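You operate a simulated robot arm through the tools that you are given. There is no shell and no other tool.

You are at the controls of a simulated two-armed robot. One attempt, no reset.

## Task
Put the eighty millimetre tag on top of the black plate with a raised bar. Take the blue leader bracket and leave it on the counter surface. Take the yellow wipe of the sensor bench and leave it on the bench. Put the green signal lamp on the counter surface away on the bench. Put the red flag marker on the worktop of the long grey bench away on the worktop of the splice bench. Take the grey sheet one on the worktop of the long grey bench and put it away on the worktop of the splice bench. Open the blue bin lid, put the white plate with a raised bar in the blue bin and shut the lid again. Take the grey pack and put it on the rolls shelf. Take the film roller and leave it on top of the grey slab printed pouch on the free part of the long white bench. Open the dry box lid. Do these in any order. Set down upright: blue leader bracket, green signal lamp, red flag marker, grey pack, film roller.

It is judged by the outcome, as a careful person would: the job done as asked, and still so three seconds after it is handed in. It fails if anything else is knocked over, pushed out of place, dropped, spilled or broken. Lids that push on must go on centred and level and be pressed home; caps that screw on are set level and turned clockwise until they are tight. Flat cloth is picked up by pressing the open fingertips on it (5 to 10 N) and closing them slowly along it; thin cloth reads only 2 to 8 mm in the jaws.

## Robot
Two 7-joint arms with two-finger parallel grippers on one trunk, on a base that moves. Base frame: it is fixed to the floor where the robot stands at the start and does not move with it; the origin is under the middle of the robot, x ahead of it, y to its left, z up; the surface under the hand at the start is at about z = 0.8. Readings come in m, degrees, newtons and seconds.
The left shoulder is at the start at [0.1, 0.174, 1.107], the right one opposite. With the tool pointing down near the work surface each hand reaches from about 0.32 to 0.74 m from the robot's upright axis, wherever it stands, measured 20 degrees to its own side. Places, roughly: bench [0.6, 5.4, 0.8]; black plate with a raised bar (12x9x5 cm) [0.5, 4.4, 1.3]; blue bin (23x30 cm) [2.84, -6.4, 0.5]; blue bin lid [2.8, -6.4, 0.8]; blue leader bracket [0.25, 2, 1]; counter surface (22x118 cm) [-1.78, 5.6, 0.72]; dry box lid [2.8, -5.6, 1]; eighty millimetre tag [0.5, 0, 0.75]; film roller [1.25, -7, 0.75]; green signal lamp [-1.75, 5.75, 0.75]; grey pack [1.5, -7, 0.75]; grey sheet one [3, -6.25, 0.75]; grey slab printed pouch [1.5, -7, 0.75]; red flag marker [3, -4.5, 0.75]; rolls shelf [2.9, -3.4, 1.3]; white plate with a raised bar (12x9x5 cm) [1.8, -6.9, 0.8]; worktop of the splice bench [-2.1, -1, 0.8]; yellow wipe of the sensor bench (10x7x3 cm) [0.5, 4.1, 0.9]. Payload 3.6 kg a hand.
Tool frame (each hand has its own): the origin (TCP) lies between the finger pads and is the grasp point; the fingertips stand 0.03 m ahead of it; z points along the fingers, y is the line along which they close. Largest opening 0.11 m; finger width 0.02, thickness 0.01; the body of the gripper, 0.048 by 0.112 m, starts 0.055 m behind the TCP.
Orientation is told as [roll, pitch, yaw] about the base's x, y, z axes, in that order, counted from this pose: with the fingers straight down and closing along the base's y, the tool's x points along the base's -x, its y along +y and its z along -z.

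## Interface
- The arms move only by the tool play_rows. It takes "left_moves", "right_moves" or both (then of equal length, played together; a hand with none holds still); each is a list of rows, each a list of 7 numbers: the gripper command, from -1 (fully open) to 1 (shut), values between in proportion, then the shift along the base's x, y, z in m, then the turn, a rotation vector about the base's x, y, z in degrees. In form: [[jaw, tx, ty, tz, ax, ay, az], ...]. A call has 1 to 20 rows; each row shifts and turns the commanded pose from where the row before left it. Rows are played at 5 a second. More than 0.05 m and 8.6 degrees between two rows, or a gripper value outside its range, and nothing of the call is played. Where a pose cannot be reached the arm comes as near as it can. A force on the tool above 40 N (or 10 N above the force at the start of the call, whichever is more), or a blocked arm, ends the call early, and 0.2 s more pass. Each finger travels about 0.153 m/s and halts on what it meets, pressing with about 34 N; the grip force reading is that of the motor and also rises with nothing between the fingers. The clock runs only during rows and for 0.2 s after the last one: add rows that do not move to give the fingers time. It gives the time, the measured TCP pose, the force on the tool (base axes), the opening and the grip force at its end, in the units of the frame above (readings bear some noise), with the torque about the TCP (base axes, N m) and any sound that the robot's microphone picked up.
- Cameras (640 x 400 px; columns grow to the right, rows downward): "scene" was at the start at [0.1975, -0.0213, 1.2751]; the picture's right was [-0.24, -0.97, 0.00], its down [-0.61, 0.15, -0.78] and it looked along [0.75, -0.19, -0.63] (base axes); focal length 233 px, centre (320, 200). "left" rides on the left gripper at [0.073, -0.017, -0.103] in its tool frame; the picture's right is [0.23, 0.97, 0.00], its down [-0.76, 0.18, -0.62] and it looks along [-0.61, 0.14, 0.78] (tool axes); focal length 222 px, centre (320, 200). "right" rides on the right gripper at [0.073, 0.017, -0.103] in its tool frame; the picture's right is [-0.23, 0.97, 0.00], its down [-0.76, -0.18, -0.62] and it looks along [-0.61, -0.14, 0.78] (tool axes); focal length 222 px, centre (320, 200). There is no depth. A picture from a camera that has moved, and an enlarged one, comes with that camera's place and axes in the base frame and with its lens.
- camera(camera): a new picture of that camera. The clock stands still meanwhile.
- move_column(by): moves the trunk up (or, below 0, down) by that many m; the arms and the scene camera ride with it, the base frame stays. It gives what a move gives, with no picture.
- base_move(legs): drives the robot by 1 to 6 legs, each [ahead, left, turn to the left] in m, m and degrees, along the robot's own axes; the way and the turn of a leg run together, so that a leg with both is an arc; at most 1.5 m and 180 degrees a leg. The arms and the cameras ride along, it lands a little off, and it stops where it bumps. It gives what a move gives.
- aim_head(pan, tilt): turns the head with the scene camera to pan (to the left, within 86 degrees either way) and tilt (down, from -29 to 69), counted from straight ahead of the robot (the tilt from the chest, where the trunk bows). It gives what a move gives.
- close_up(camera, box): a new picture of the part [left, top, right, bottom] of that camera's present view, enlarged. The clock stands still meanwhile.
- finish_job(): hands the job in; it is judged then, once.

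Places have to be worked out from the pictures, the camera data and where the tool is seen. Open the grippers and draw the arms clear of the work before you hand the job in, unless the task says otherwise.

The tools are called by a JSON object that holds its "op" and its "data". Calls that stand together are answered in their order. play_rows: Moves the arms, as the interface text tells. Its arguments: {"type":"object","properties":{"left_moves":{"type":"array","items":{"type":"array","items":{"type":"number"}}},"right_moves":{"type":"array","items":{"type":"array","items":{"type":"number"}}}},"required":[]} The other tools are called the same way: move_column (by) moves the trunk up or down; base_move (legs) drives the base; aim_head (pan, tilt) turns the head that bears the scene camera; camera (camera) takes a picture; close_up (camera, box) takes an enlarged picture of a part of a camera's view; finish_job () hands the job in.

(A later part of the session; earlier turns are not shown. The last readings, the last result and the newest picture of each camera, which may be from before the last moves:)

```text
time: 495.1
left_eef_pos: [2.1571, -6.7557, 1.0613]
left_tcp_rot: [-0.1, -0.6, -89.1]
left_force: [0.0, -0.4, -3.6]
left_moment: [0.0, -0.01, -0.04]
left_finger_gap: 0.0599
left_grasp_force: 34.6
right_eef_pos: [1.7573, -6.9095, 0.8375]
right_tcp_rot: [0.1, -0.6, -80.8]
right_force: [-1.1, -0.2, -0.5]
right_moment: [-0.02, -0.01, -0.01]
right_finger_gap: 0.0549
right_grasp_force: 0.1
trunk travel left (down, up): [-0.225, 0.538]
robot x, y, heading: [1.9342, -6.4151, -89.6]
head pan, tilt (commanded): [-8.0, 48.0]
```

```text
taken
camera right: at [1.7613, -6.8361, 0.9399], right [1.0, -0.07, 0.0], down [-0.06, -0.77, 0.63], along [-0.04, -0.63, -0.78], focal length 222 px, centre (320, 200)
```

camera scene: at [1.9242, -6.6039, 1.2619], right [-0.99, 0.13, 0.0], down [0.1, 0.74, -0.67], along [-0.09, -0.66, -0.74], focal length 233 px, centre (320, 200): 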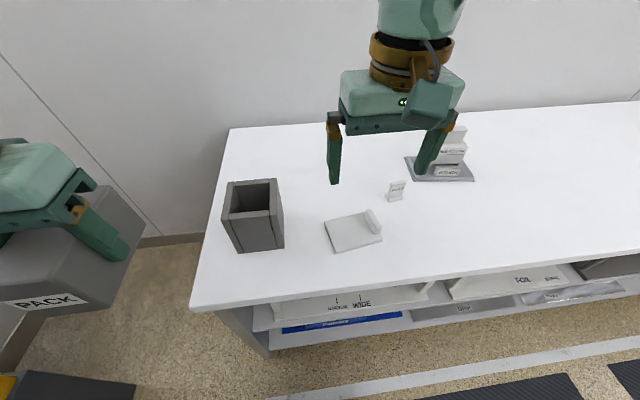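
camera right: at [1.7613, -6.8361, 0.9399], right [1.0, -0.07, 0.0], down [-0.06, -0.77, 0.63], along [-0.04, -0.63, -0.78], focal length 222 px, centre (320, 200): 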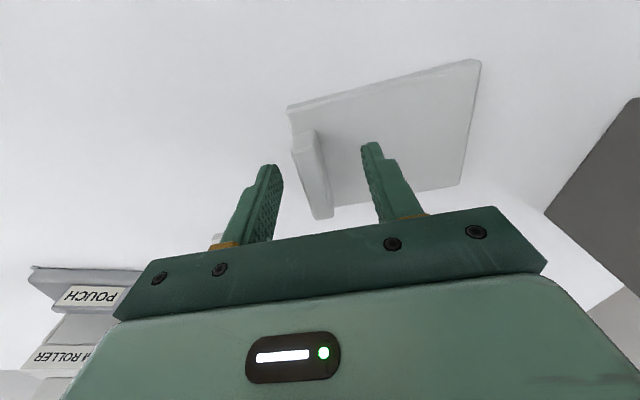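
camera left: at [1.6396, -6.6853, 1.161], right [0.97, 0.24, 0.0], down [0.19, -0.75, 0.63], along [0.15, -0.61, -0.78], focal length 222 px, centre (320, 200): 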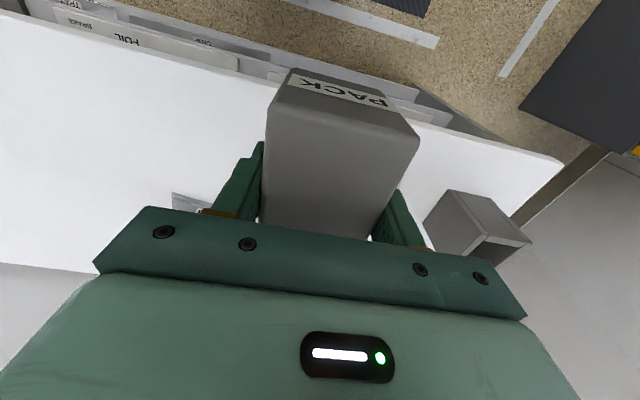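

The bar is between the fingers; I close and lift.

{"op": "play_rows", "data": {"right_moves": [[0.3, 0, 0, 0, 0, 0, 0], [0.6, 0, 0, 0, 0, 0, 0], [1, 0, 0, 0, 0, 0, 0], [1, 0, 0, 0, 0, 0, 0], [1, 0, 0, 0, 0, 0, 0]]}}

{"op": "play_rows", "data": {"right_moves": [[1, 0, 0, 0.01, 0, 0, 0], [1, 0, 0, 0.03, 0, 0, 0], [1, 0, 0, 0.04, 0, 0, 0], [1, 0, 0.01, 0.045, 0, 0, 0], [1, 0, 0.02, 0.04, 0, 0, 0], [1, 0, 0.03, 0.03, 0, 0, -3], [1, 0, 0.03, 0.02, 0, 0, -3], [1, 0, 0.03, 0, 0, 0, -3], [1, 0, 0.03, 0, 0, 0, 0], [1, 0, 0, 0, 0, 0, 0]]}}

{"op": "camera", "data": {"camera": "scene"}}

{"op": "camera", "data": {"camera": "right"}}

```text
time: 496.3
left_eef_pos: [2.1549, -6.7545, 1.0599]
left_tcp_rot: [-0.1, -0.6, -89.2]
left_force: [0.6, -0.1, -4.1]
left_moment: [0.0, -0.02, -0.01]
left_finger_gap: 0.0598
left_grasp_force: 33.6
right_eef_pos: [1.7574, -6.9107, 0.8363]
right_tcp_rot: [0.1, -0.6, -80.8]
right_force: [-0.4, -0.4, 1.2]
right_moment: [0.06, 0.03, -0.03]
right_finger_gap: 0.0154
right_grasp_force: 33.7
trunk travel left (down, up): [-0.225, 0.538]
robot x, y, heading: [1.9326, -6.4104, -89.7]
head pan, tilt (commanded): [-8.0, 48.0]
```

```text
time: 498.5
left_eef_pos: [2.1554, -6.7563, 1.0607]
left_tcp_rot: [-0.1, -0.6, -89.3]
left_force: [0.9, 0.5, -4.3]
left_moment: [-0.01, 0.04, -0.02]
left_finger_gap: 0.0598
left_grasp_force: 33.7
right_eef_pos: [1.7562, -6.7607, 1.0522]
right_tcp_rot: [0.1, -0.5, -89.7]
right_force: [0.3, 1.1, -1.8]
right_moment: [0.02, 0.09, 0.0]
right_finger_gap: 0.0157
right_grasp_force: 34.4
trunk travel left (down, up): [-0.225, 0.538]
robot x, y, heading: [1.9328, -6.4124, -89.6]
head pan, tilt (commanded): [-8.0, 48.0]
```

```text
taken
camera scene: at [1.924, -6.6043, 1.2619], right [-0.99, 0.13, 0.0], down [0.1, 0.74, -0.67], along [-0.09, -0.66, -0.74], focal length 233 px, centre (320, 200)
```

scene: 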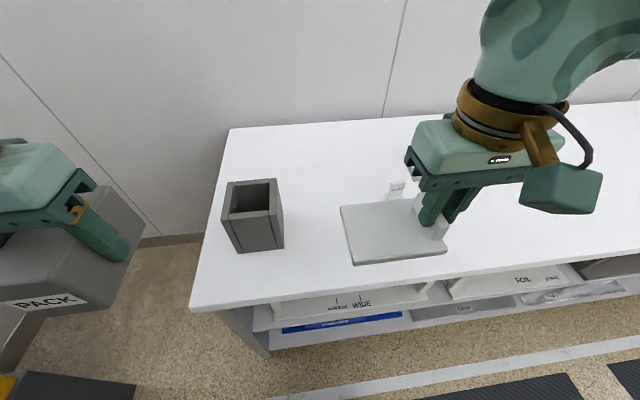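

```text
taken
camera right: at [1.7734, -6.6877, 1.1554], right [0.97, -0.22, 0.0], down [-0.18, -0.76, 0.63], along [-0.14, -0.61, -0.78], focal length 222 px, centre (320, 200)
```

right: 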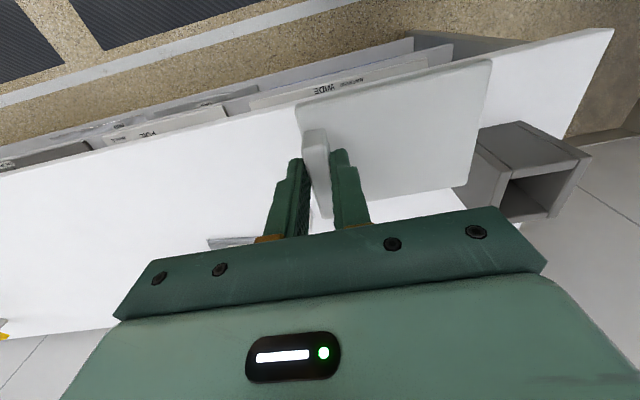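

The white plate hangs from the right hand, the pack from the left. I back away, turn to face the open blue bin and approach it.

{"op": "base_move", "data": {"legs": [[-0.2, 0, 0], [0, 0, 90]]}}

{"op": "aim_head", "data": {"pan": -10, "tilt": 35}}

{"op": "camera", "data": {"camera": "scene"}}

```text
time: 504.0
left_eef_pos: [2.2737, -5.9834, 1.0591]
left_tcp_rot: [-0.1, -0.6, 1.7]
left_force: [-0.5, 0.0, -4.0]
left_moment: [0.02, 0.05, 0.0]
left_finger_gap: 0.0597
left_grasp_force: 33.6
right_eef_pos: [2.2833, -6.3816, 1.0518]
right_tcp_rot: [0.1, -0.5, 1.0]
right_force: [-0.1, -0.1, -2.1]
right_moment: [-0.08, -0.02, -0.01]
right_finger_gap: 0.0154
right_grasp_force: 34.0
trunk travel left (down, up): [-0.225, 0.538]
robot x, y, heading: [1.9284, -6.2106, 1.0]
head pan, tilt (commanded): [-8.0, 48.0]
```

```text
time: 504.7
left_eef_pos: [2.2728, -5.9842, 1.0599]
left_tcp_rot: [-0.1, -0.7, 1.7]
left_force: [0.2, -0.5, -3.3]
left_moment: [0.01, 0.05, 0.01]
left_finger_gap: 0.0599
left_grasp_force: 34.4
right_eef_pos: [2.2835, -6.3821, 1.0538]
right_tcp_rot: [0.1, -0.5, 1.0]
right_force: [-0.1, -0.1, -1.4]
right_moment: [-0.07, -0.01, -0.03]
right_finger_gap: 0.0153
right_grasp_force: 33.7
trunk travel left (down, up): [-0.225, 0.538]
robot x, y, heading: [1.9352, -6.2086, 1.0]
head pan, tilt (commanded): [-10.0, 35.0]
```

```text
taken
camera scene: at [2.1337, -6.2223, 1.2809], right [-0.15, -0.99, 0.0], down [-0.57, 0.09, -0.82], along [0.81, -0.13, -0.57], focal length 233 px, centre (320, 200)
```

scene: 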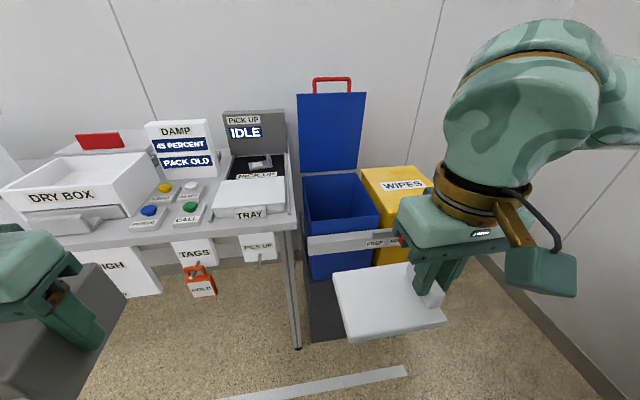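

The bin is open ahead. I zoom to measure its opening.

{"op": "close_up", "data": {"camera": "scene", "box": [285, 130, 405, 270]}}

```text
2.86 times, centred on (345, 200) of scene
camera zoom: at [2.1337, -6.2223, 1.2809], right [-0.15, -0.99, 0.0], down [-0.57, 0.09, -0.82], along [0.81, -0.13, -0.57], focal length 666 px, centre (249, 200)
```

zoom: 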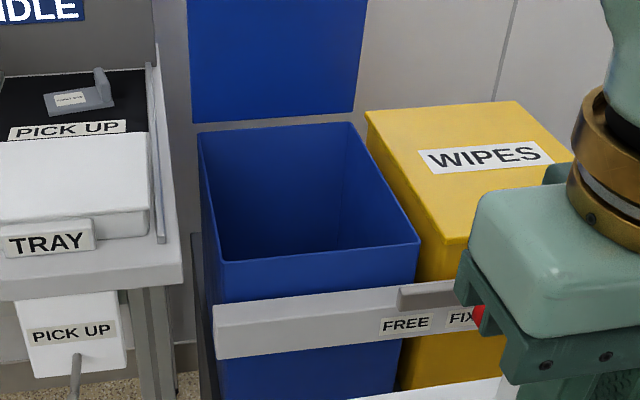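

The bin opening spans x≈2.71–3.02, y≈-6.28 to -6.52, rim z≈0.79. I drive up and carry the plate over it.

{"op": "base_move", "data": {"legs": [[0.31, -0.055, -1.0]]}}

{"op": "play_rows", "data": {"right_moves": [[1, 0.04, 0, 0, 0, 0, 0], [1, 0.04, 0, 0, 0, 0, 0], [1, 0.04, 0, 0, 0, 0, 0], [1, 0.04, 0, 0, 0, 0, 0], [1, 0.04, 0, 0, 0, 0, 0], [1, 0.04, 0, 0, 0, 0, 0], [1, 0, 0, 0, 0, 0, 0]]}}

{"op": "aim_head", "data": {"pan": -15, "tilt": 45}}

{"op": "camera", "data": {"camera": "scene"}}

{"op": "camera", "data": {"camera": "right"}}

```text
time: 506.9
left_eef_pos: [2.5926, -6.0415, 1.0605]
left_tcp_rot: [0.0, -0.6, 0.7]
left_force: [-0.7, -0.4, -4.0]
left_moment: [-0.01, 0.06, 0.0]
left_finger_gap: 0.0597
left_grasp_force: 34.3
right_eef_pos: [2.5978, -6.4395, 1.0526]
right_tcp_rot: [0.1, -0.5, 0.2]
right_force: [-0.7, -0.4, -1.6]
right_moment: [-0.07, 0.03, 0.0]
right_finger_gap: 0.0156
right_grasp_force: 34.0
trunk travel left (down, up): [-0.225, 0.538]
robot x, y, heading: [2.2509, -6.2633, 0.2]
head pan, tilt (commanded): [-10.0, 35.0]
```

```text
time: 508.4
left_eef_pos: [2.5915, -6.0412, 1.0607]
left_tcp_rot: [-0.1, -0.6, 0.6]
left_force: [-0.9, 0.2, -4.5]
left_moment: [-0.02, 0.02, 0.03]
left_finger_gap: 0.0599
left_grasp_force: 34.4
right_eef_pos: [2.8368, -6.4391, 1.0524]
right_tcp_rot: [-0.1, -0.7, 0.1]
right_force: [-0.4, 0.2, -0.9]
right_moment: [-0.07, 0.0, -0.02]
right_finger_gap: 0.0156
right_grasp_force: 33.9
trunk travel left (down, up): [-0.225, 0.538]
robot x, y, heading: [2.2478, -6.2627, 0.3]
head pan, tilt (commanded): [-10.0, 35.0]
```

```text
time: 509.2
left_eef_pos: [2.5914, -6.0403, 1.0596]
left_tcp_rot: [-0.1, -0.6, 0.7]
left_force: [-0.8, 0.8, -4.9]
left_moment: [-0.02, 0.04, 0.01]
left_finger_gap: 0.0598
left_grasp_force: 34.0
right_eef_pos: [2.8364, -6.4377, 1.0523]
right_tcp_rot: [0.0, -0.5, 0.0]
right_force: [-0.1, 0.3, -1.1]
right_moment: [-0.09, 0.01, -0.02]
right_finger_gap: 0.0153
right_grasp_force: 34.2
trunk travel left (down, up): [-0.225, 0.538]
robot x, y, heading: [2.2524, -6.2598, -0.1]
head pan, tilt (commanded): [-15.0, 45.0]
```

```text
taken
camera scene: at [2.4414, -6.2825, 1.2661], right [-0.26, -0.97, 0.0], down [-0.68, 0.18, -0.71], along [0.68, -0.18, -0.71], focal length 233 px, centre (320, 200)
```

scene: 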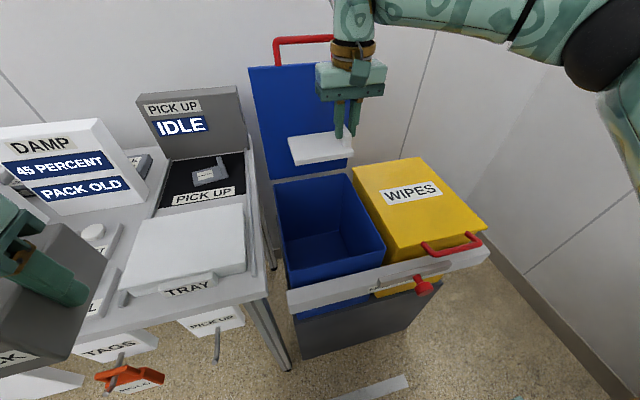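

```text
taken
camera right: at [2.7628, -6.4224, 1.1549], right [0.23, 0.97, 0.0], down [0.76, -0.18, 0.63], along [0.61, -0.14, -0.78], focal length 222 px, centre (320, 200)
```

right: 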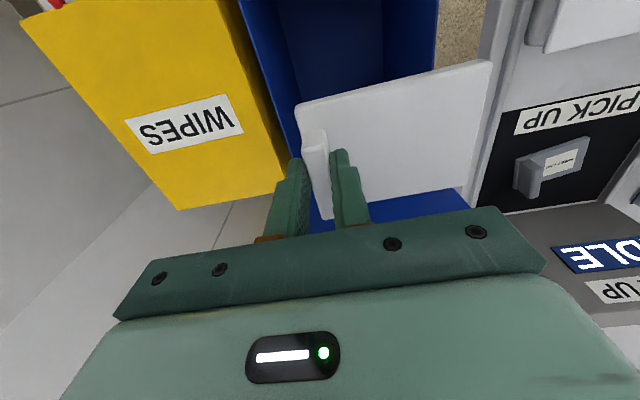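

The plate is over the opening. I shift 2 cm further back and lower it to the rim, then check clearances.

{"op": "play_rows", "data": {"right_moves": [[1, 0.02, 0, -0.03, 0, 0, 0], [1, 0, 0, -0.045, 0, 0, 0], [1, 0, 0, -0.045, 0, 0, 0], [1, 0, 0, -0.045, 0, 0, 0], [1, 0, 0, -0.04, 0, 0, 0], [1, 0, 0, -0.04, 0, 0, 0], [1, 0, 0, 0, 0, 0, 0]]}}

{"op": "camera", "data": {"camera": "scene"}}

{"op": "camera", "data": {"camera": "right"}}

```text
time: 510.8
left_eef_pos: [2.5921, -6.0414, 1.0598]
left_tcp_rot: [-0.1, -0.6, 0.6]
left_force: [-0.3, -0.2, -4.0]
left_moment: [0.02, 0.06, 0.01]
left_finger_gap: 0.0597
left_grasp_force: 33.3
right_eef_pos: [2.8562, -6.441, 0.8064]
right_tcp_rot: [0.0, -0.6, 0.1]
right_force: [0.0, 0.7, -1.5]
right_moment: [-0.05, 0.03, -0.02]
right_finger_gap: 0.0154
right_grasp_force: 33.7
trunk travel left (down, up): [-0.225, 0.538]
robot x, y, heading: [2.2449, -6.2597, 0.3]
head pan, tilt (commanded): [-15.0, 45.0]
```

```text
taken
camera scene: at [2.441, -6.2825, 1.2662], right [-0.26, -0.97, 0.0], down [-0.68, 0.18, -0.71], along [0.68, -0.18, -0.71], focal length 233 px, centre (320, 200)
```

scene: 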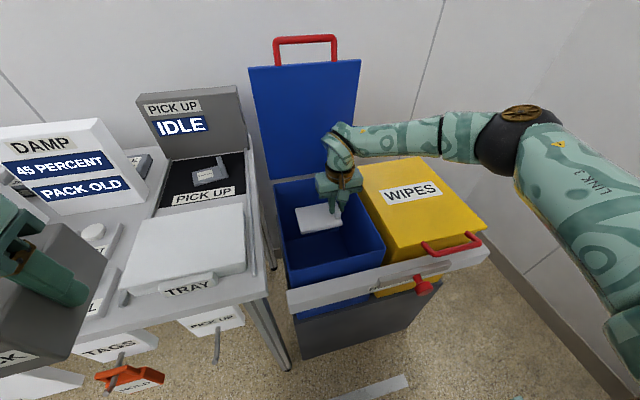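

```text
taken
camera right: at [2.7816, -6.4235, 0.9098], right [0.23, 0.97, 0.0], down [0.76, -0.18, 0.63], along [0.61, -0.14, -0.78], focal length 222 px, centre (320, 200)
```

right: 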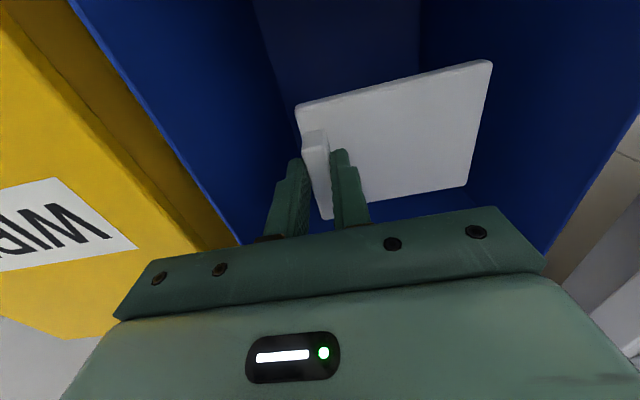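

The hand fits inside; the forearm passes over the yellow lid, so I must not go too deep. I lower another 10 cm and check forearm clearance.

{"op": "play_rows", "data": {"right_moves": [[1, 0, 0.002, -0.035, 0, 0, 0], [1, 0, 0, -0.035, 0, 0, 0], [1, 0, 0, -0.03, 0, 0, 0], [1, 0, 0, 0, 0, 0, 0]]}}

{"op": "camera", "data": {"camera": "scene"}}

```text
time: 511.8
left_eef_pos: [2.5924, -6.0402, 1.0605]
left_tcp_rot: [-0.2, -0.6, 0.7]
left_force: [0.6, 0.4, -4.1]
left_moment: [-0.02, -0.01, -0.02]
left_finger_gap: 0.0598
left_grasp_force: 33.3
right_eef_pos: [2.857, -6.4369, 0.7073]
right_tcp_rot: [0.0, -0.5, 0.1]
right_force: [-0.4, 1.2, -0.8]
right_moment: [-0.11, 0.0, -0.05]
right_finger_gap: 0.0157
right_grasp_force: 33.7
trunk travel left (down, up): [-0.225, 0.538]
robot x, y, heading: [2.2463, -6.2627, 0.4]
head pan, tilt (commanded): [-15.0, 45.0]
```

```text
taken
camera scene: at [2.4411, -6.2825, 1.2662], right [-0.26, -0.97, 0.0], down [-0.68, 0.18, -0.71], along [0.68, -0.18, -0.71], focal length 233 px, centre (320, 200)
```

scene: 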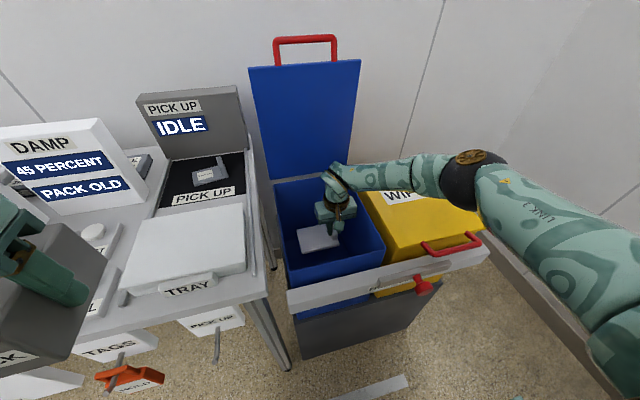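

Still clear. I go 2.5 cm lower, watching the force, and release the plate.

{"op": "play_rows", "data": {"right_moves": [[1, 0, 0, -0.012, 0, 0, 0], [1, 0, 0, -0.012, 0, 0, 0], [1, 0, 0, 0, 0, 0, 0]]}}

{"op": "play_rows", "data": {"right_moves": [[0.6, 0, 0, 0, 0, 0, 0], [0.2, 0, 0, 0, 0, 0, 0], [-0.1, 0, 0, 0, 0, 0, 0], [-0.1, 0, 0, 0, 0, 0, 0], [-0.1, 0, 0, 0, 0, 0, 0]]}}

{"op": "camera", "data": {"camera": "right"}}

```text
time: 512.6
left_eef_pos: [2.5935, -6.0413, 1.0598]
left_tcp_rot: [-0.1, -0.6, 0.7]
left_force: [0.6, -0.1, -4.1]
left_moment: [0.02, 0.05, 0.01]
left_finger_gap: 0.0596
left_grasp_force: 33.4
right_eef_pos: [2.8563, -6.4369, 0.6819]
right_tcp_rot: [0.1, -0.5, 0.2]
right_force: [0.0, 0.2, -1.4]
right_moment: [-0.08, 0.0, -0.03]
right_finger_gap: 0.0153
right_grasp_force: 33.8
trunk travel left (down, up): [-0.225, 0.538]
robot x, y, heading: [2.2497, -6.2594, 0.4]
head pan, tilt (commanded): [-15.0, 45.0]
```

```text
time: 513.8
left_eef_pos: [2.5928, -6.0419, 1.06]
left_tcp_rot: [0.0, -0.6, 0.7]
left_force: [0.7, 0.4, -3.6]
left_moment: [0.01, 0.01, 0.04]
left_finger_gap: 0.0599
left_grasp_force: 33.8
right_eef_pos: [2.8564, -6.4364, 0.6827]
right_tcp_rot: [-0.1, -0.5, 0.1]
right_force: [0.2, 0.0, -0.3]
right_moment: [0.03, -0.01, -0.01]
right_finger_gap: 0.0607
right_grasp_force: 0.0
trunk travel left (down, up): [-0.225, 0.538]
robot x, y, heading: [2.2445, -6.2629, 0.3]
head pan, tilt (commanded): [-15.0, 45.0]
```

```text
taken
camera right: at [2.783, -6.4207, 0.7855], right [0.23, 0.97, 0.0], down [0.76, -0.18, 0.63], along [0.61, -0.14, -0.78], focal length 222 px, centre (320, 200)
```

right: 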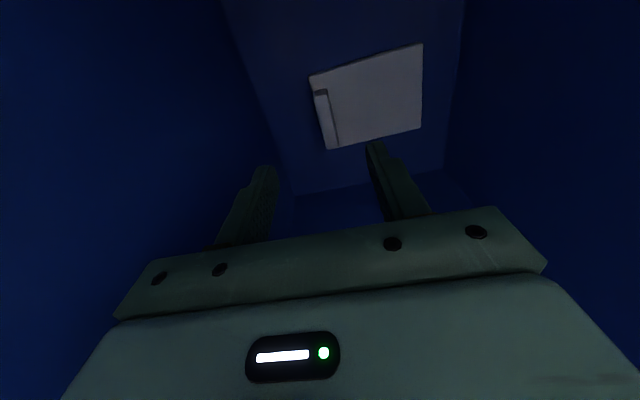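

The plate lies flat on the bin floor. I lift the right hand straight out and up.

{"op": "play_rows", "data": {"right_moves": [[-0.1, 0, 0, 0.04, 0, 0, 0], [-0.1, 0, 0, 0.045, 0, 0, 0], [-0.1, 0, 0, 0.045, 0, 0, 0], [-0.1, 0, 0, 0.045, 0, 0, 0], [-0.1, 0, 0, 0.045, 0, 0, 0], [-0.1, 0, 0, 0.045, 0, 0, 0], [-0.1, 0, 0, 0.045, 0, 0, 0], [-0.1, -0.01, 0, 0.045, 0, 0, 0], [-0.1, -0.03, 0, 0.03, 0, 0, 0], [-0.1, -0.04, 0, 0, 0, 0, 0], [-0.1, -0.04, 0.01, 0, 0, 0, 0], [-0.1, -0.04, 0.01, 0, 0, 0, 0]]}}

{"op": "move_column", "data": {"by": 0.2}}

{"op": "camera", "data": {"camera": "scene"}}

```text
time: 516.4
left_eef_pos: [2.592, -6.0402, 1.0601]
left_tcp_rot: [-0.1, -0.7, 0.8]
left_force: [-0.7, 0.2, -3.9]
left_moment: [-0.02, 0.04, 0.05]
left_finger_gap: 0.0599
left_grasp_force: 34.0
right_eef_pos: [2.6965, -6.4148, 1.0702]
right_tcp_rot: [0.0, -0.6, 0.0]
right_force: [-0.3, 0.5, -0.5]
right_moment: [-0.02, 0.01, 0.03]
right_finger_gap: 0.0604
right_grasp_force: 0.1
trunk travel left (down, up): [-0.225, 0.538]
robot x, y, heading: [2.2502, -6.2581, 0.3]
head pan, tilt (commanded): [-15.0, 45.0]
```

```text
time: 518.5
left_eef_pos: [2.5934, -6.0406, 1.2592]
left_tcp_rot: [-0.1, -0.6, 0.6]
left_force: [-0.3, 0.4, -3.8]
left_moment: [-0.01, 0.03, -0.01]
left_finger_gap: 0.06
left_grasp_force: 34.2
right_eef_pos: [2.6975, -6.4166, 1.2678]
right_tcp_rot: [0.0, -0.5, 0.1]
right_force: [0.5, -0.8, -0.4]
right_moment: [-0.04, -0.02, -0.02]
right_finger_gap: 0.0605
right_grasp_force: 0.1
trunk travel left (down, up): [-0.425, 0.338]
robot x, y, heading: [2.2478, -6.2604, 0.0]
head pan, tilt (commanded): [-15.0, 45.0]
```

```text
taken
camera scene: at [2.3655, -6.2827, 1.4698], right [-0.26, -0.97, 0.0], down [-0.68, 0.18, -0.71], along [0.68, -0.18, -0.71], focal length 233 px, centre (320, 200)
```

scene: 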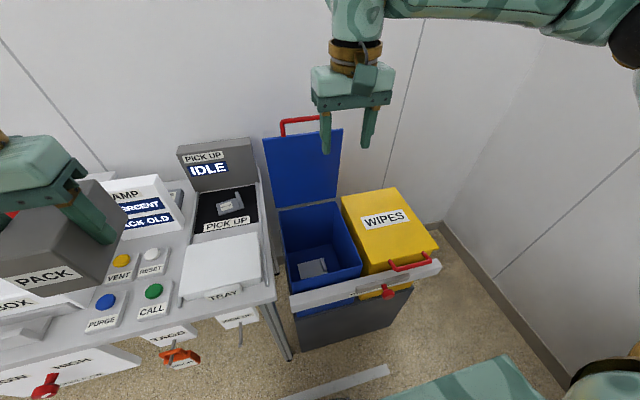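

The plate is in the bin. I yaw the right hand −90° and move it above the lid's bar at about (2.979,-6.397), to guide the lid shut under control.

{"op": "play_rows", "data": {"right_moves": [[-0.1, 0, 0, 0, 0, 0, -8.2], [-0.1, 0, 0, 0, 0, 0, -8.2], [-0.1, 0, 0, 0, 0, 0, -8.2], [-0.1, 0, 0, 0, 0, 0, -8.2], [-0.1, 0, 0, 0, 0, 0, -8.2], [-0.1, 0, 0, 0, 0, 0, -8.2], [-0.1, 0, 0, 0, 0, 0, -8.2], [-0.1, 0, 0, 0, 0, 0, -8.2], [-0.1, 0, 0, 0, 0, 0, -8.2], [-0.1, 0, 0, 0, 0, 0, -8.2], [-0.1, 0, 0, 0, 0, 0, -8.0], [-0.1, 0.04, 0.003, 0.01, 0, 0, 0], [-0.1, 0.045, 0.003, 0, 0, 0, 0], [-0.1, 0.045, 0.003, 0, 0, 0, 0], [-0.1, 0.045, 0.003, 0, 0, 0, 0], [-0.1, 0.045, 0.003, 0, 0, 0, 0], [-0.1, 0.04, 0.003, 0, 0, 0, 0], [-0.1, 0, 0, 0, 0, 0, 0]]}}

{"op": "camera", "data": {"camera": "right"}}

{"op": "aim_head", "data": {"pan": -15, "tilt": 25}}

{"op": "camera", "data": {"camera": "scene"}}

```text
time: 522.3
left_eef_pos: [2.5922, -6.0398, 1.259]
left_tcp_rot: [-0.1, -0.7, 0.7]
left_force: [-0.2, -0.1, -3.9]
left_moment: [0.01, -0.01, -0.01]
left_finger_gap: 0.06
left_grasp_force: 33.9
right_eef_pos: [2.8607, -6.4071, 1.279]
right_tcp_rot: [0.1, -0.6, -89.9]
right_force: [-0.4, 0.5, -0.3]
right_moment: [0.0, 0.0, -0.04]
right_finger_gap: 0.0606
right_grasp_force: 0.1
right hand out of reach, approached as far as the arm can: row 15, 16, 17
trunk travel left (down, up): [-0.425, 0.338]
robot x, y, heading: [2.2466, -6.2593, 0.2]
head pan, tilt (commanded): [-15.0, 45.0]
```

```text
taken
camera right: at [2.8766, -6.333, 1.3822], right [0.97, -0.23, 0.0], down [-0.18, -0.76, 0.63], along [-0.14, -0.61, -0.78], focal length 222 px, centre (320, 200)
```

right: 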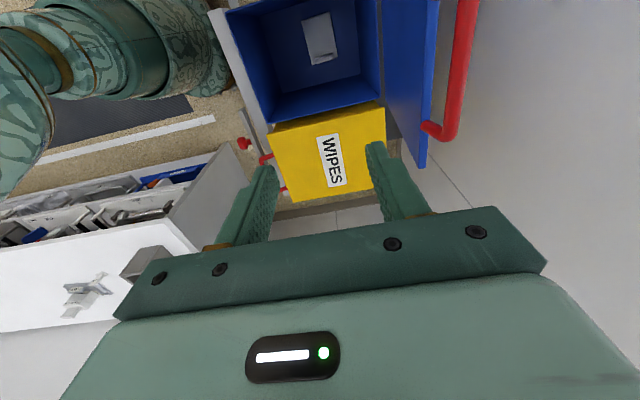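

```text
time: 523.2
left_eef_pos: [2.5931, -6.0416, 1.2593]
left_tcp_rot: [-0.1, -0.6, 0.6]
left_force: [0.3, 0.4, -3.9]
left_moment: [-0.01, 0.03, 0.0]
left_finger_gap: 0.0598
left_grasp_force: 34.7
right_eef_pos: [2.8608, -6.4058, 1.2795]
right_tcp_rot: [0.1, -0.6, -89.8]
right_force: [-0.2, 0.0, 0.2]
right_moment: [-0.02, -0.01, 0.04]
right_finger_gap: 0.0604
right_grasp_force: 0.3
trunk travel left (down, up): [-0.425, 0.338]
robot x, y, heading: [2.2481, -6.262, 0.5]
head pan, tilt (commanded): [-15.0, 25.0]
```

```text
taken
camera scene: at [2.3758, -6.2852, 1.5005], right [-0.26, -0.97, 0.0], down [-0.41, 0.11, -0.91], along [0.88, -0.23, -0.42], focal length 233 px, centre (320, 200)
```

scene: 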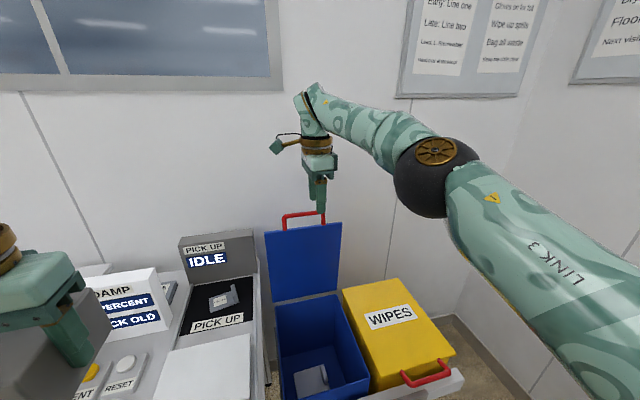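

Straight-down at this height is out of reach, but tilting the hand ~40° forward extends it. I tip the hand and bring it to a standoff above the bar with a 36 mm jaw opening.

{"op": "play_rows", "data": {"right_moves": [[0.35, 0, 0, 0, 0, -8, 0], [0.35, 0, 0, 0, 0, -8, 0], [0.35, 0.01, 0, 0, 0, -8, 0], [0.35, 0.02, 0.003, -0.01, 0, -8, 0], [0.35, 0.02, 0.003, -0.02, 0, -8, 0], [0.35, 0.017, 0.003, -0.022, 0, 0, 0], [0.35, 0, 0, 0, 0, 0, 0]]}}

{"op": "camera", "data": {"camera": "right"}}

{"op": "close_up", "data": {"camera": "scene", "box": [250, 90, 380, 240]}}

```text
time: 524.8
left_eef_pos: [2.5913, -6.042, 1.2599]
left_tcp_rot: [-0.1, -0.7, 0.7]
left_force: [-0.4, 0.0, -4.2]
left_moment: [0.04, 0.0, 0.02]
left_finger_gap: 0.0597
left_grasp_force: 33.7
right_eef_pos: [2.9277, -6.3981, 1.228]
right_tcp_rot: [40.1, -0.4, -90.2]
right_force: [0.0, 0.3, 0.2]
right_moment: [0.01, 0.01, 0.01]
right_finger_gap: 0.0356
right_grasp_force: 0.1
trunk travel left (down, up): [-0.425, 0.338]
robot x, y, heading: [2.2528, -6.2602, 0.1]
head pan, tilt (commanded): [-15.0, 25.0]
```

```text
taken
camera right: at [2.8736, -6.3249, 1.3171], right [0.74, -0.23, 0.63], down [-0.54, -0.76, 0.37], along [0.39, -0.61, -0.68], focal length 222 px, centre (320, 200)
```

right: 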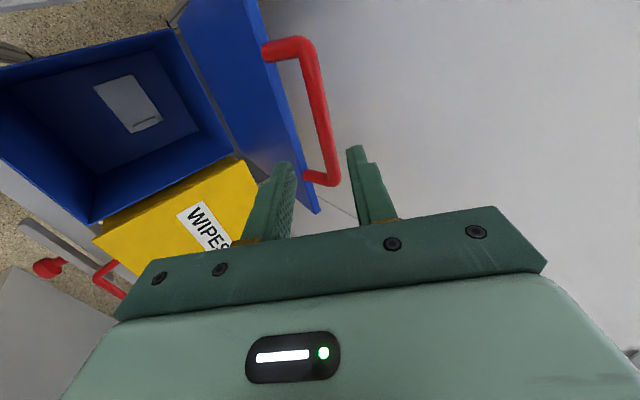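

```text
2.67 times, centred on (315, 165) of scene
camera zoom: at [2.375, -6.2856, 1.5007], right [-0.26, -0.97, 0.0], down [-0.41, 0.11, -0.91], along [0.88, -0.23, -0.42], focal length 622 px, centre (333, 293)
```

zoom: 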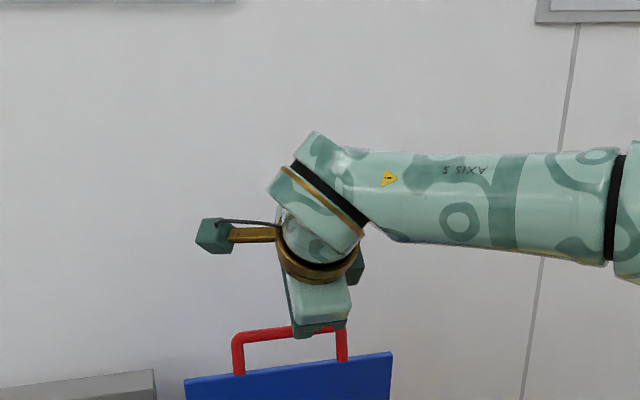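

The bar projects right between the fingers. I advance along the finger direction onto it.

{"op": "play_rows", "data": {"right_moves": [[0.35, 0.0096, 0, -0.0116, 0, 0, 0], [0.35, 0.0096, 0, -0.0116, 0, 0, 0], [0.35, 0.0096, 0, -0.0116, 0, 0, 0], [0.35, 0.0096, 0, -0.0116, 0, 0, 0], [0.35, 0, 0, 0, 0, 0, 0]]}}

{"op": "camera", "data": {"camera": "right"}}

```text
time: 526.0
left_eef_pos: [2.5931, -6.0418, 1.2603]
left_tcp_rot: [0.0, -0.5, 0.7]
left_force: [0.3, 1.1, -3.1]
left_moment: [-0.01, 0.01, -0.01]
left_finger_gap: 0.0598
left_grasp_force: 34.4
right_eef_pos: [2.9662, -6.3969, 1.1798]
right_tcp_rot: [40.2, -0.5, -90.3]
right_force: [-0.1, 0.8, 0.5]
right_moment: [0.05, -0.04, 0.04]
right_finger_gap: 0.0358
right_grasp_force: 0.1
trunk travel left (down, up): [-0.425, 0.338]
robot x, y, heading: [2.2458, -6.261, 0.0]
head pan, tilt (commanded): [-15.0, 25.0]
```

```text
taken
camera right: at [2.912, -6.3242, 1.2702], right [0.74, -0.23, 0.63], down [-0.54, -0.76, 0.37], along [0.39, -0.61, -0.68], focal length 222 px, centre (320, 200)
```

right: 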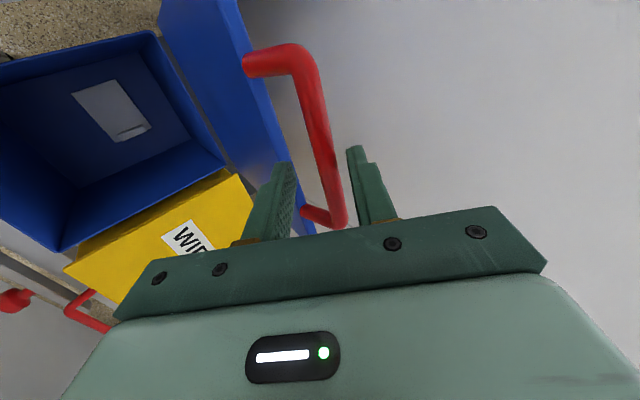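

The bar is between the fingers. I close the grip and start guiding the lid back along its arc, checking forces.

{"op": "play_rows", "data": {"right_moves": [[0.7, 0, 0, 0, 0, 0, 0], [1, 0, 0, 0, 0, 0, 0], [1, 0, 0, 0, 0, 0, 0], [1, 0, 0, 0, 0, 0, 0], [1, -0.014, 0, -0.0014, 0, 1, 0], [1, -0.0139, 0, -0.0014, 0, 1, 0], [1, -0.0119, 0, -0.002, 0, 1, 0], [1, -0.0119, 0, -0.002, 0, 1, 0], [1, -0.0117, 0, -0.0029, 0, 1, 0], [1, -0.0117, 0, -0.0029, 0, 1, 0], [1, 0, 0, 0, 0, 0, 0]]}}

```text
time: 528.4
left_eef_pos: [2.5918, -6.0406, 1.2601]
left_tcp_rot: [-0.2, -0.7, 0.8]
left_force: [-0.1, 0.2, -4.3]
left_moment: [0.03, 0.03, 0.02]
left_finger_gap: 0.0598
left_grasp_force: 33.7
right_eef_pos: [2.8891, -6.3967, 1.1676]
right_tcp_rot: [34.0, -0.7, -90.3]
right_force: [-1.3, 0.3, 4.5]
right_moment: [0.24, -0.05, 0.08]
right_finger_gap: 0.0135
right_grasp_force: 45.3
trunk travel left (down, up): [-0.425, 0.338]
robot x, y, heading: [2.2506, -6.2601, 0.1]
head pan, tilt (commanded): [-15.0, 25.0]
```

Forces are tiny. I continue lowering the lid along the arc.

{"op": "play_rows", "data": {"right_moves": [[1, -0.0115, 0, -0.0037, 0, 1, 0], [1, -0.0115, 0, -0.0037, 0, 1, 0], [1, -0.0112, 0, -0.0046, 0, 1, 0], [1, -0.0112, 0, -0.0046, 0, 1, 0], [1, -0.0109, 0, -0.0054, 0, 1, 0], [1, -0.0109, 0, -0.0054, 0, 1, 0], [1, -0.0105, 0, -0.0061, 0, 1, 0], [1, -0.0105, 0, -0.0061, 0, 1, 0], [1, -0.01, 0, -0.0069, 0, 1, 0], [1, -0.01, 0, -0.0069, 0, 1, 0], [1, -0.0095, 0, -0.0076, 0, 1, 0], [1, -0.0095, 0, -0.0076, 0, 1, 0], [1, -0.009, 0, -0.0082, 0, 1, 0], [1, -0.009, 0, -0.0082, 0, 1, 0], [1, 0, 0, 0, 0, 0, 0]]}}

```text
time: 531.6
left_eef_pos: [2.5926, -6.0398, 1.2595]
left_tcp_rot: [-0.2, -0.5, 0.8]
left_force: [-0.2, -1.0, -3.2]
left_moment: [-0.04, 0.05, -0.02]
left_finger_gap: 0.0599
left_grasp_force: 34.7
right_eef_pos: [2.7454, -6.3981, 1.0839]
right_tcp_rot: [20.0, -0.6, -90.2]
right_force: [1.4, 0.5, 0.8]
right_moment: [0.19, -0.07, -0.01]
right_finger_gap: 0.0135
right_grasp_force: 44.7
trunk travel left (down, up): [-0.425, 0.338]
robot x, y, heading: [2.2441, -6.2656, 0.1]
head pan, tilt (commanded): [-15.0, 25.0]
```

Tracking well at about 46°. I continue down to about 22°.

{"op": "play_rows", "data": {"right_moves": [[1, -0.0083, 0, -0.0088, 0, 1, 0], [1, -0.0083, 0, -0.0088, 0, 1, 0], [1, -0.0077, 0, -0.0094, 0, 1, 0], [1, -0.0077, 0, -0.0094, 0, 1, 0], [1, -0.007, 0, -0.01, 0, 1, 0], [1, -0.007, 0, -0.01, 0, 1, 0], [1, -0.0063, 0, -0.0104, 0, 1, 0], [1, -0.0063, 0, -0.0104, 0, 1, 0], [1, -0.0055, 0, -0.0109, 0, 1, 0], [1, -0.0055, 0, -0.0109, 0, 1, 0], [1, -0.0048, 0, -0.0113, 0, 1, 0], [1, -0.0048, 0, -0.0113, 0, 1, 0], [1, 0, 0, 0, 0, 0, 0]]}}

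```text
time: 534.4
left_eef_pos: [2.592, -6.0415, 1.2598]
left_tcp_rot: [-0.1, -0.6, 0.7]
left_force: [-0.6, -0.3, -4.2]
left_moment: [-0.01, 0.04, -0.02]
left_finger_gap: 0.06
left_grasp_force: 33.8
right_eef_pos: [2.6664, -6.3967, 0.9618]
right_tcp_rot: [8.1, -0.6, -90.0]
right_force: [0.3, 1.4, 0.5]
right_moment: [0.12, -0.06, -0.13]
right_finger_gap: 0.0134
right_grasp_force: 45.3
trunk travel left (down, up): [-0.425, 0.338]
robot x, y, heading: [2.2487, -6.2603, -0.1]
head pan, tilt (commanded): [-15.0, 25.0]
```

At about 22°. I continue to nearly closed.

{"op": "play_rows", "data": {"right_moves": [[1, -0.004, 0, -0.0116, 0, 1, 0], [1, -0.004, 0, -0.0116, 0, 1, 0], [1, -0.0031, 0, -0.0119, 0, 1, 0], [1, -0.0031, 0, -0.0119, 0, 1, 0], [1, -0.0023, 0, -0.0121, 0, 1, 0], [1, -0.0023, 0, -0.0121, 0, 1, 0], [1, -0.0015, 0, -0.0122, 0, 1, 0], [1, -0.0015, 0, -0.0122, 0, 1, 0], [1, -0.0008, 0, -0.01, 0, 0, 0], [1, 0, 0, 0, 0, 0, 0]]}}

{"op": "aim_head", "data": {"pan": -12, "tilt": 42}}

{"op": "camera", "data": {"camera": "scene"}}

```text
time: 536.6
left_eef_pos: [2.5921, -6.0407, 1.2596]
left_tcp_rot: [0.0, -0.7, 0.8]
left_force: [0.1, 0.0, -4.1]
left_moment: [0.02, 0.01, 0.01]
left_finger_gap: 0.0599
left_grasp_force: 34.0
right_eef_pos: [2.6455, -6.398, 0.8564]
right_tcp_rot: [0.1, -0.7, -89.9]
right_force: [4.5, 0.7, 8.1]
right_moment: [-0.02, -0.09, -0.15]
right_finger_gap: 0.0134
right_grasp_force: 44.7
trunk travel left (down, up): [-0.425, 0.338]
robot x, y, heading: [2.2453, -6.2581, 0.1]
head pan, tilt (commanded): [-15.0, 25.0]
```

```text
time: 537.4
left_eef_pos: [2.5929, -6.0404, 1.2598]
left_tcp_rot: [-0.1, -0.6, 0.7]
left_force: [0.1, 0.6, -3.2]
left_moment: [-0.01, 0.02, 0.01]
left_finger_gap: 0.0598
left_grasp_force: 34.1
right_eef_pos: [2.6439, -6.3973, 0.8576]
right_tcp_rot: [0.1, -0.7, -89.9]
right_force: [5.2, 1.4, 9.3]
right_moment: [-0.07, -0.14, -0.14]
right_finger_gap: 0.0136
right_grasp_force: 44.5
trunk travel left (down, up): [-0.425, 0.338]
robot x, y, heading: [2.2483, -6.2643, 0.2]
head pan, tilt (commanded): [-12.0, 42.0]
```

```text
taken
camera scene: at [2.3685, -6.2787, 1.4744], right [-0.2, -0.98, 0.0], down [-0.65, 0.14, -0.74], along [0.73, -0.15, -0.67], focal length 233 px, centre (320, 200)
```

scene: 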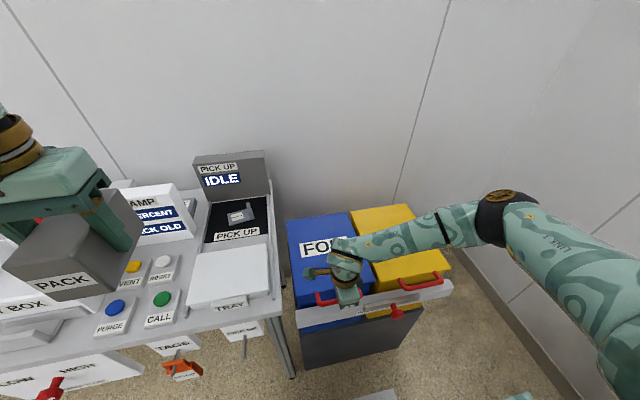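

Just 1–2 cm remains. I press it down gently to fully closed.

{"op": "play_rows", "data": {"right_moves": [[1, -0.0008, 0, -0.006, 0, 0, 0], [1, 0, 0, -0.006, 0, 0, 0], [1, 0, 0, -0.004, 0, 0, 0], [1, 0, 0, 0, 0, 0, 0]]}}

```text
time: 538.4
left_eef_pos: [2.5919, -6.0407, 1.2601]
left_tcp_rot: [-0.1, -0.7, 0.7]
left_force: [0.2, 0.1, -3.6]
left_moment: [-0.03, 0.07, 0.02]
left_finger_gap: 0.0596
left_grasp_force: 33.8
right_eef_pos: [2.6432, -6.3965, 0.8419]
right_tcp_rot: [0.2, -0.6, -89.8]
right_force: [6.1, -1.9, 29.1]
right_moment: [0.2, -0.15, -0.07]
right_finger_gap: 0.0137
right_grasp_force: 44.6
trunk travel left (down, up): [-0.425, 0.338]
robot x, y, heading: [2.2452, -6.2663, -0.1]
head pan, tilt (commanded): [-12.0, 42.0]
```

Firm contact at the fully closed height (29 N). I open the jaws slightly and lift the fingers out of the loop.

{"op": "play_rows", "data": {"right_moves": [[1, 0, 0, 0.002, 0, 0, 0], [0.7, 0, 0, 0, 0, 0, 0], [0.4, 0, 0, 0, 0, 0, 0], [0.38, 0, 0, 0, 0, 0, 0], [0.38, 0, 0, 0, 0, 0, 0], [0.38, 0, 0, 0.02, 0, 0, 0], [0.38, 0, 0, 0.03, 0, 0, 0], [0.38, 0, 0, 0.045, 0, 0, 0], [0.38, 0, 0, 0.045, 0, 0, 0], [0, 0, 0, 0.045, 0, 0, 0], [-1, 0, 0, 0.045, 0, 0, 0]]}}

{"op": "camera", "data": {"camera": "scene"}}

{"op": "close_up", "data": {"camera": "scene", "box": [270, 180, 470, 330]}}

```text
time: 540.8
left_eef_pos: [2.5929, -6.0409, 1.2605]
left_tcp_rot: [-0.1, -0.7, 0.6]
left_force: [0.0, -0.3, -4.6]
left_moment: [0.0, -0.02, 0.01]
left_finger_gap: 0.0601
left_grasp_force: 34.2
right_eef_pos: [2.643, -6.3967, 1.0712]
right_tcp_rot: [0.1, -0.6, -89.9]
right_force: [-0.5, 0.5, 0.8]
right_moment: [0.01, -0.02, 0.0]
right_finger_gap: 0.1099
right_grasp_force: 0.0
trunk travel left (down, up): [-0.425, 0.338]
robot x, y, heading: [2.2479, -6.2608, -0.0]
head pan, tilt (commanded): [-12.0, 42.0]
```

```text
taken
camera scene: at [2.3678, -6.2789, 1.4744], right [-0.2, -0.98, 0.0], down [-0.66, 0.14, -0.74], along [0.73, -0.15, -0.67], focal length 233 px, centre (320, 200)
```

scene: 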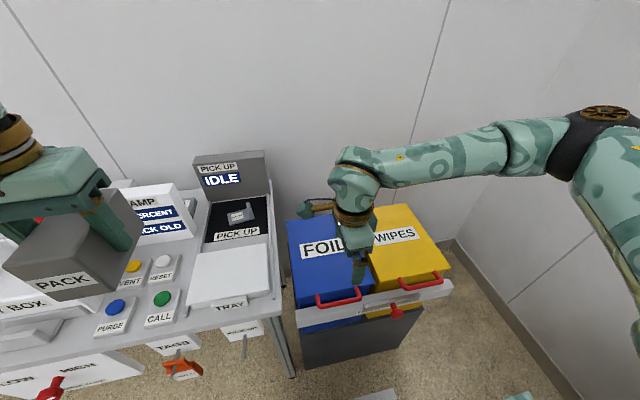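

```text
2.67 times, centred on (370, 255) of scene
camera zoom: at [2.3678, -6.2789, 1.4744], right [-0.2, -0.98, 0.0], down [-0.66, 0.14, -0.74], along [0.73, -0.15, -0.67], focal length 622 px, centre (187, 53)
```

zoom: 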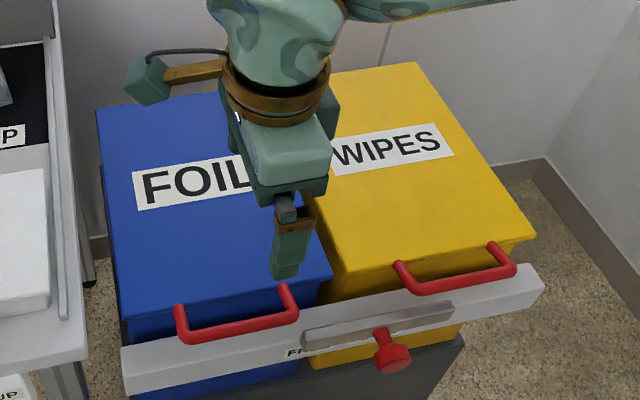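

The blue bin is shut with the plate inside. Next is SHEET ONE on the PICK UP mat; I zoom in on it from here.

{"op": "close_up", "data": {"camera": "scene", "box": [195, 185, 275, 245]}}

{"op": "aim_head", "data": {"pan": 5, "tilt": 38}}

{"op": "camera", "data": {"camera": "scene"}}

```text
6.67 times, centred on (235, 215) of scene
camera zoom: at [2.3678, -6.2789, 1.4744], right [-0.2, -0.98, 0.0], down [-0.66, 0.14, -0.74], along [0.73, -0.15, -0.67], focal length 1554 px, centre (887, 100)
```

zoom: 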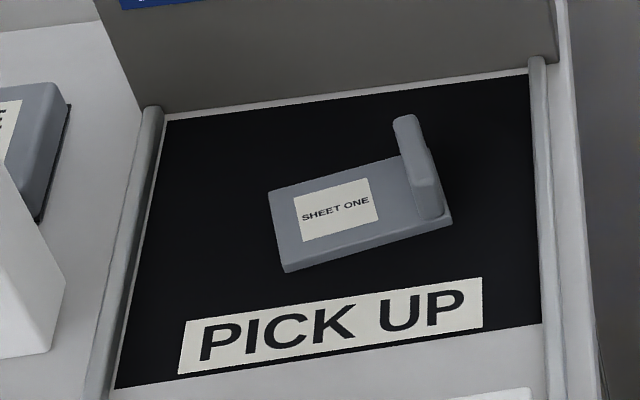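

```text
time: 541.6
left_eef_pos: [2.5934, -6.0403, 1.2603]
left_tcp_rot: [-0.1, -0.6, 0.7]
left_force: [0.2, 0.2, -4.0]
left_moment: [0.04, 0.05, -0.03]
left_finger_gap: 0.0601
left_grasp_force: 34.0
right_eef_pos: [2.6427, -6.3955, 1.0713]
right_tcp_rot: [0.0, -0.5, -89.8]
right_force: [-0.1, 0.7, 0.2]
right_moment: [0.0, 0.01, -0.01]
right_finger_gap: 0.1099
right_grasp_force: 0.0
trunk travel left (down, up): [-0.425, 0.338]
robot x, y, heading: [2.2474, -6.2648, 0.1]
head pan, tilt (commanded): [5.0, 38.0]
```

```text
taken
camera scene: at [2.3725, -6.2542, 1.4802], right [0.09, -1.0, 0.0], down [-0.61, -0.06, -0.79], along [0.78, 0.07, -0.62], focal length 233 px, centre (320, 200)
```

scene: 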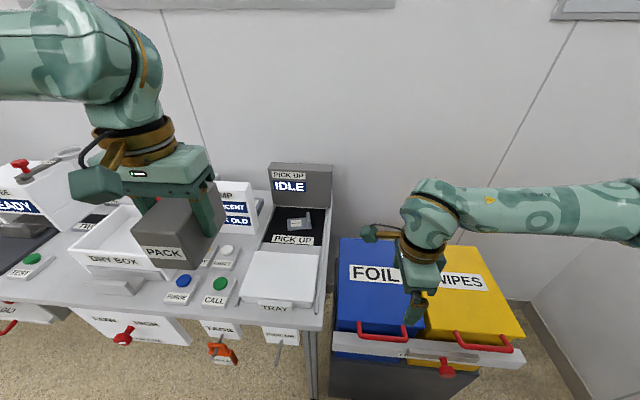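

SHEET ONE's bar is centred near (3.013,-6.153), z up to ≈0.892, yawed about +13°. I turn the right hand back straight (plus 13°) and shift the base left so it can reach over the tray.

{"op": "play_rows", "data": {"right_moves": [[-1, -0.01, 0, 0.02, 0, 0, 8], [-1, -0.01, 0, 0.02, 0, 0, 8], [-1, -0.01, 0, 0.02, 0, 0, 8], [-1, 0, 0, 0.02, 0, 0, 8], [-1, 0, 0, 0, 0, 0, 8], [-1, 0, 0, 0, 0, 0, 8], [-1, 0, 0, 0, 0, 0, 8], [-1, 0, 0, 0, 0, 0, 8], [-1, 0, 0, 0, 0, 0, 8], [-1, 0, 0, 0, 0, 0, 8], [-1, 0, 0, 0, 0, 0, 8], [-1, 0, 0, 0, 0, 0, 8], [-1, 0, 0, 0, 0, 0, 7], [-1, 0, 0, 0, 0, 0, 0]]}}

{"op": "base_move", "data": {"legs": [[0.01, 0.26, 0]]}}

{"op": "aim_head", "data": {"pan": -10, "tilt": 42}}

{"op": "camera", "data": {"camera": "scene"}}

{"op": "camera", "data": {"camera": "right"}}

```text
time: 544.6
left_eef_pos: [2.5926, -6.0413, 1.2595]
left_tcp_rot: [-0.1, -0.6, 0.7]
left_force: [-0.1, 0.3, -4.4]
left_moment: [-0.01, 0.0, 0.01]
left_finger_gap: 0.0596
left_grasp_force: 33.6
right_eef_pos: [2.6136, -6.3968, 1.1528]
right_tcp_rot: [0.2, -0.6, 13.2]
right_force: [0.4, 0.1, 0.0]
right_moment: [0.0, 0.02, 0.01]
right_finger_gap: 0.11
right_grasp_force: 0.0
trunk travel left (down, up): [-0.425, 0.338]
robot x, y, heading: [2.2444, -6.2614, 0.2]
head pan, tilt (commanded): [5.0, 38.0]
```

```text
time: 546.4
left_eef_pos: [2.6026, -5.7783, 1.2594]
left_tcp_rot: [-0.1, -0.6, 0.7]
left_force: [-0.2, 0.3, -3.5]
left_moment: [-0.01, 0.03, -0.02]
left_finger_gap: 0.0597
left_grasp_force: 34.3
right_eef_pos: [2.6213, -6.1352, 1.1518]
right_tcp_rot: [0.0, -0.6, 13.1]
right_force: [0.5, 0.2, 0.1]
right_moment: [-0.02, 0.01, -0.01]
right_finger_gap: 0.1101
right_grasp_force: 0.0
trunk travel left (down, up): [-0.425, 0.338]
robot x, y, heading: [2.2594, -6.0008, 0.3]
head pan, tilt (commanded): [5.0, 38.0]
```

```text
time: 547.2
left_eef_pos: [2.6007, -5.7797, 1.2599]
left_tcp_rot: [-0.1, -0.5, 0.6]
left_force: [-0.6, -0.2, -2.8]
left_moment: [-0.03, 0.01, -0.01]
left_finger_gap: 0.0599
left_grasp_force: 33.7
right_eef_pos: [2.6223, -6.1363, 1.152]
right_tcp_rot: [0.1, -0.5, 13.0]
right_force: [-0.3, 0.4, 0.5]
right_moment: [0.0, 0.0, 0.02]
right_finger_gap: 0.1101
right_grasp_force: 0.1
trunk travel left (down, up): [-0.425, 0.338]
robot x, y, heading: [2.2571, -6.0003, -0.1]
head pan, tilt (commanded): [-10.0, 42.0]
```

```text
taken
camera scene: at [2.3781, -6.015, 1.4743], right [-0.17, -0.99, 0.0], down [-0.66, 0.11, -0.74], along [0.73, -0.13, -0.67], focal length 233 px, centre (320, 200)
```

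scene: 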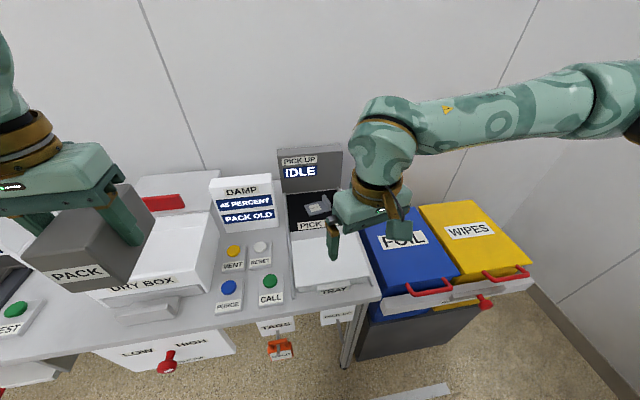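

```text
taken
camera right: at [2.5466, -6.137, 1.2546], right [0.0, 1.0, 0.0], down [0.78, 0.0, 0.63], along [0.63, 0.0, -0.78], focal length 222 px, centre (320, 200)
```

right: 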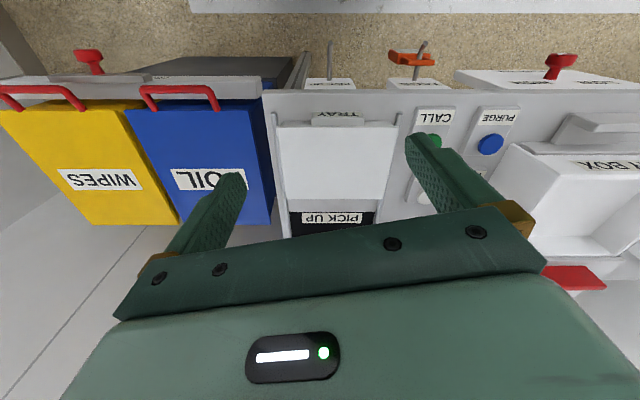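

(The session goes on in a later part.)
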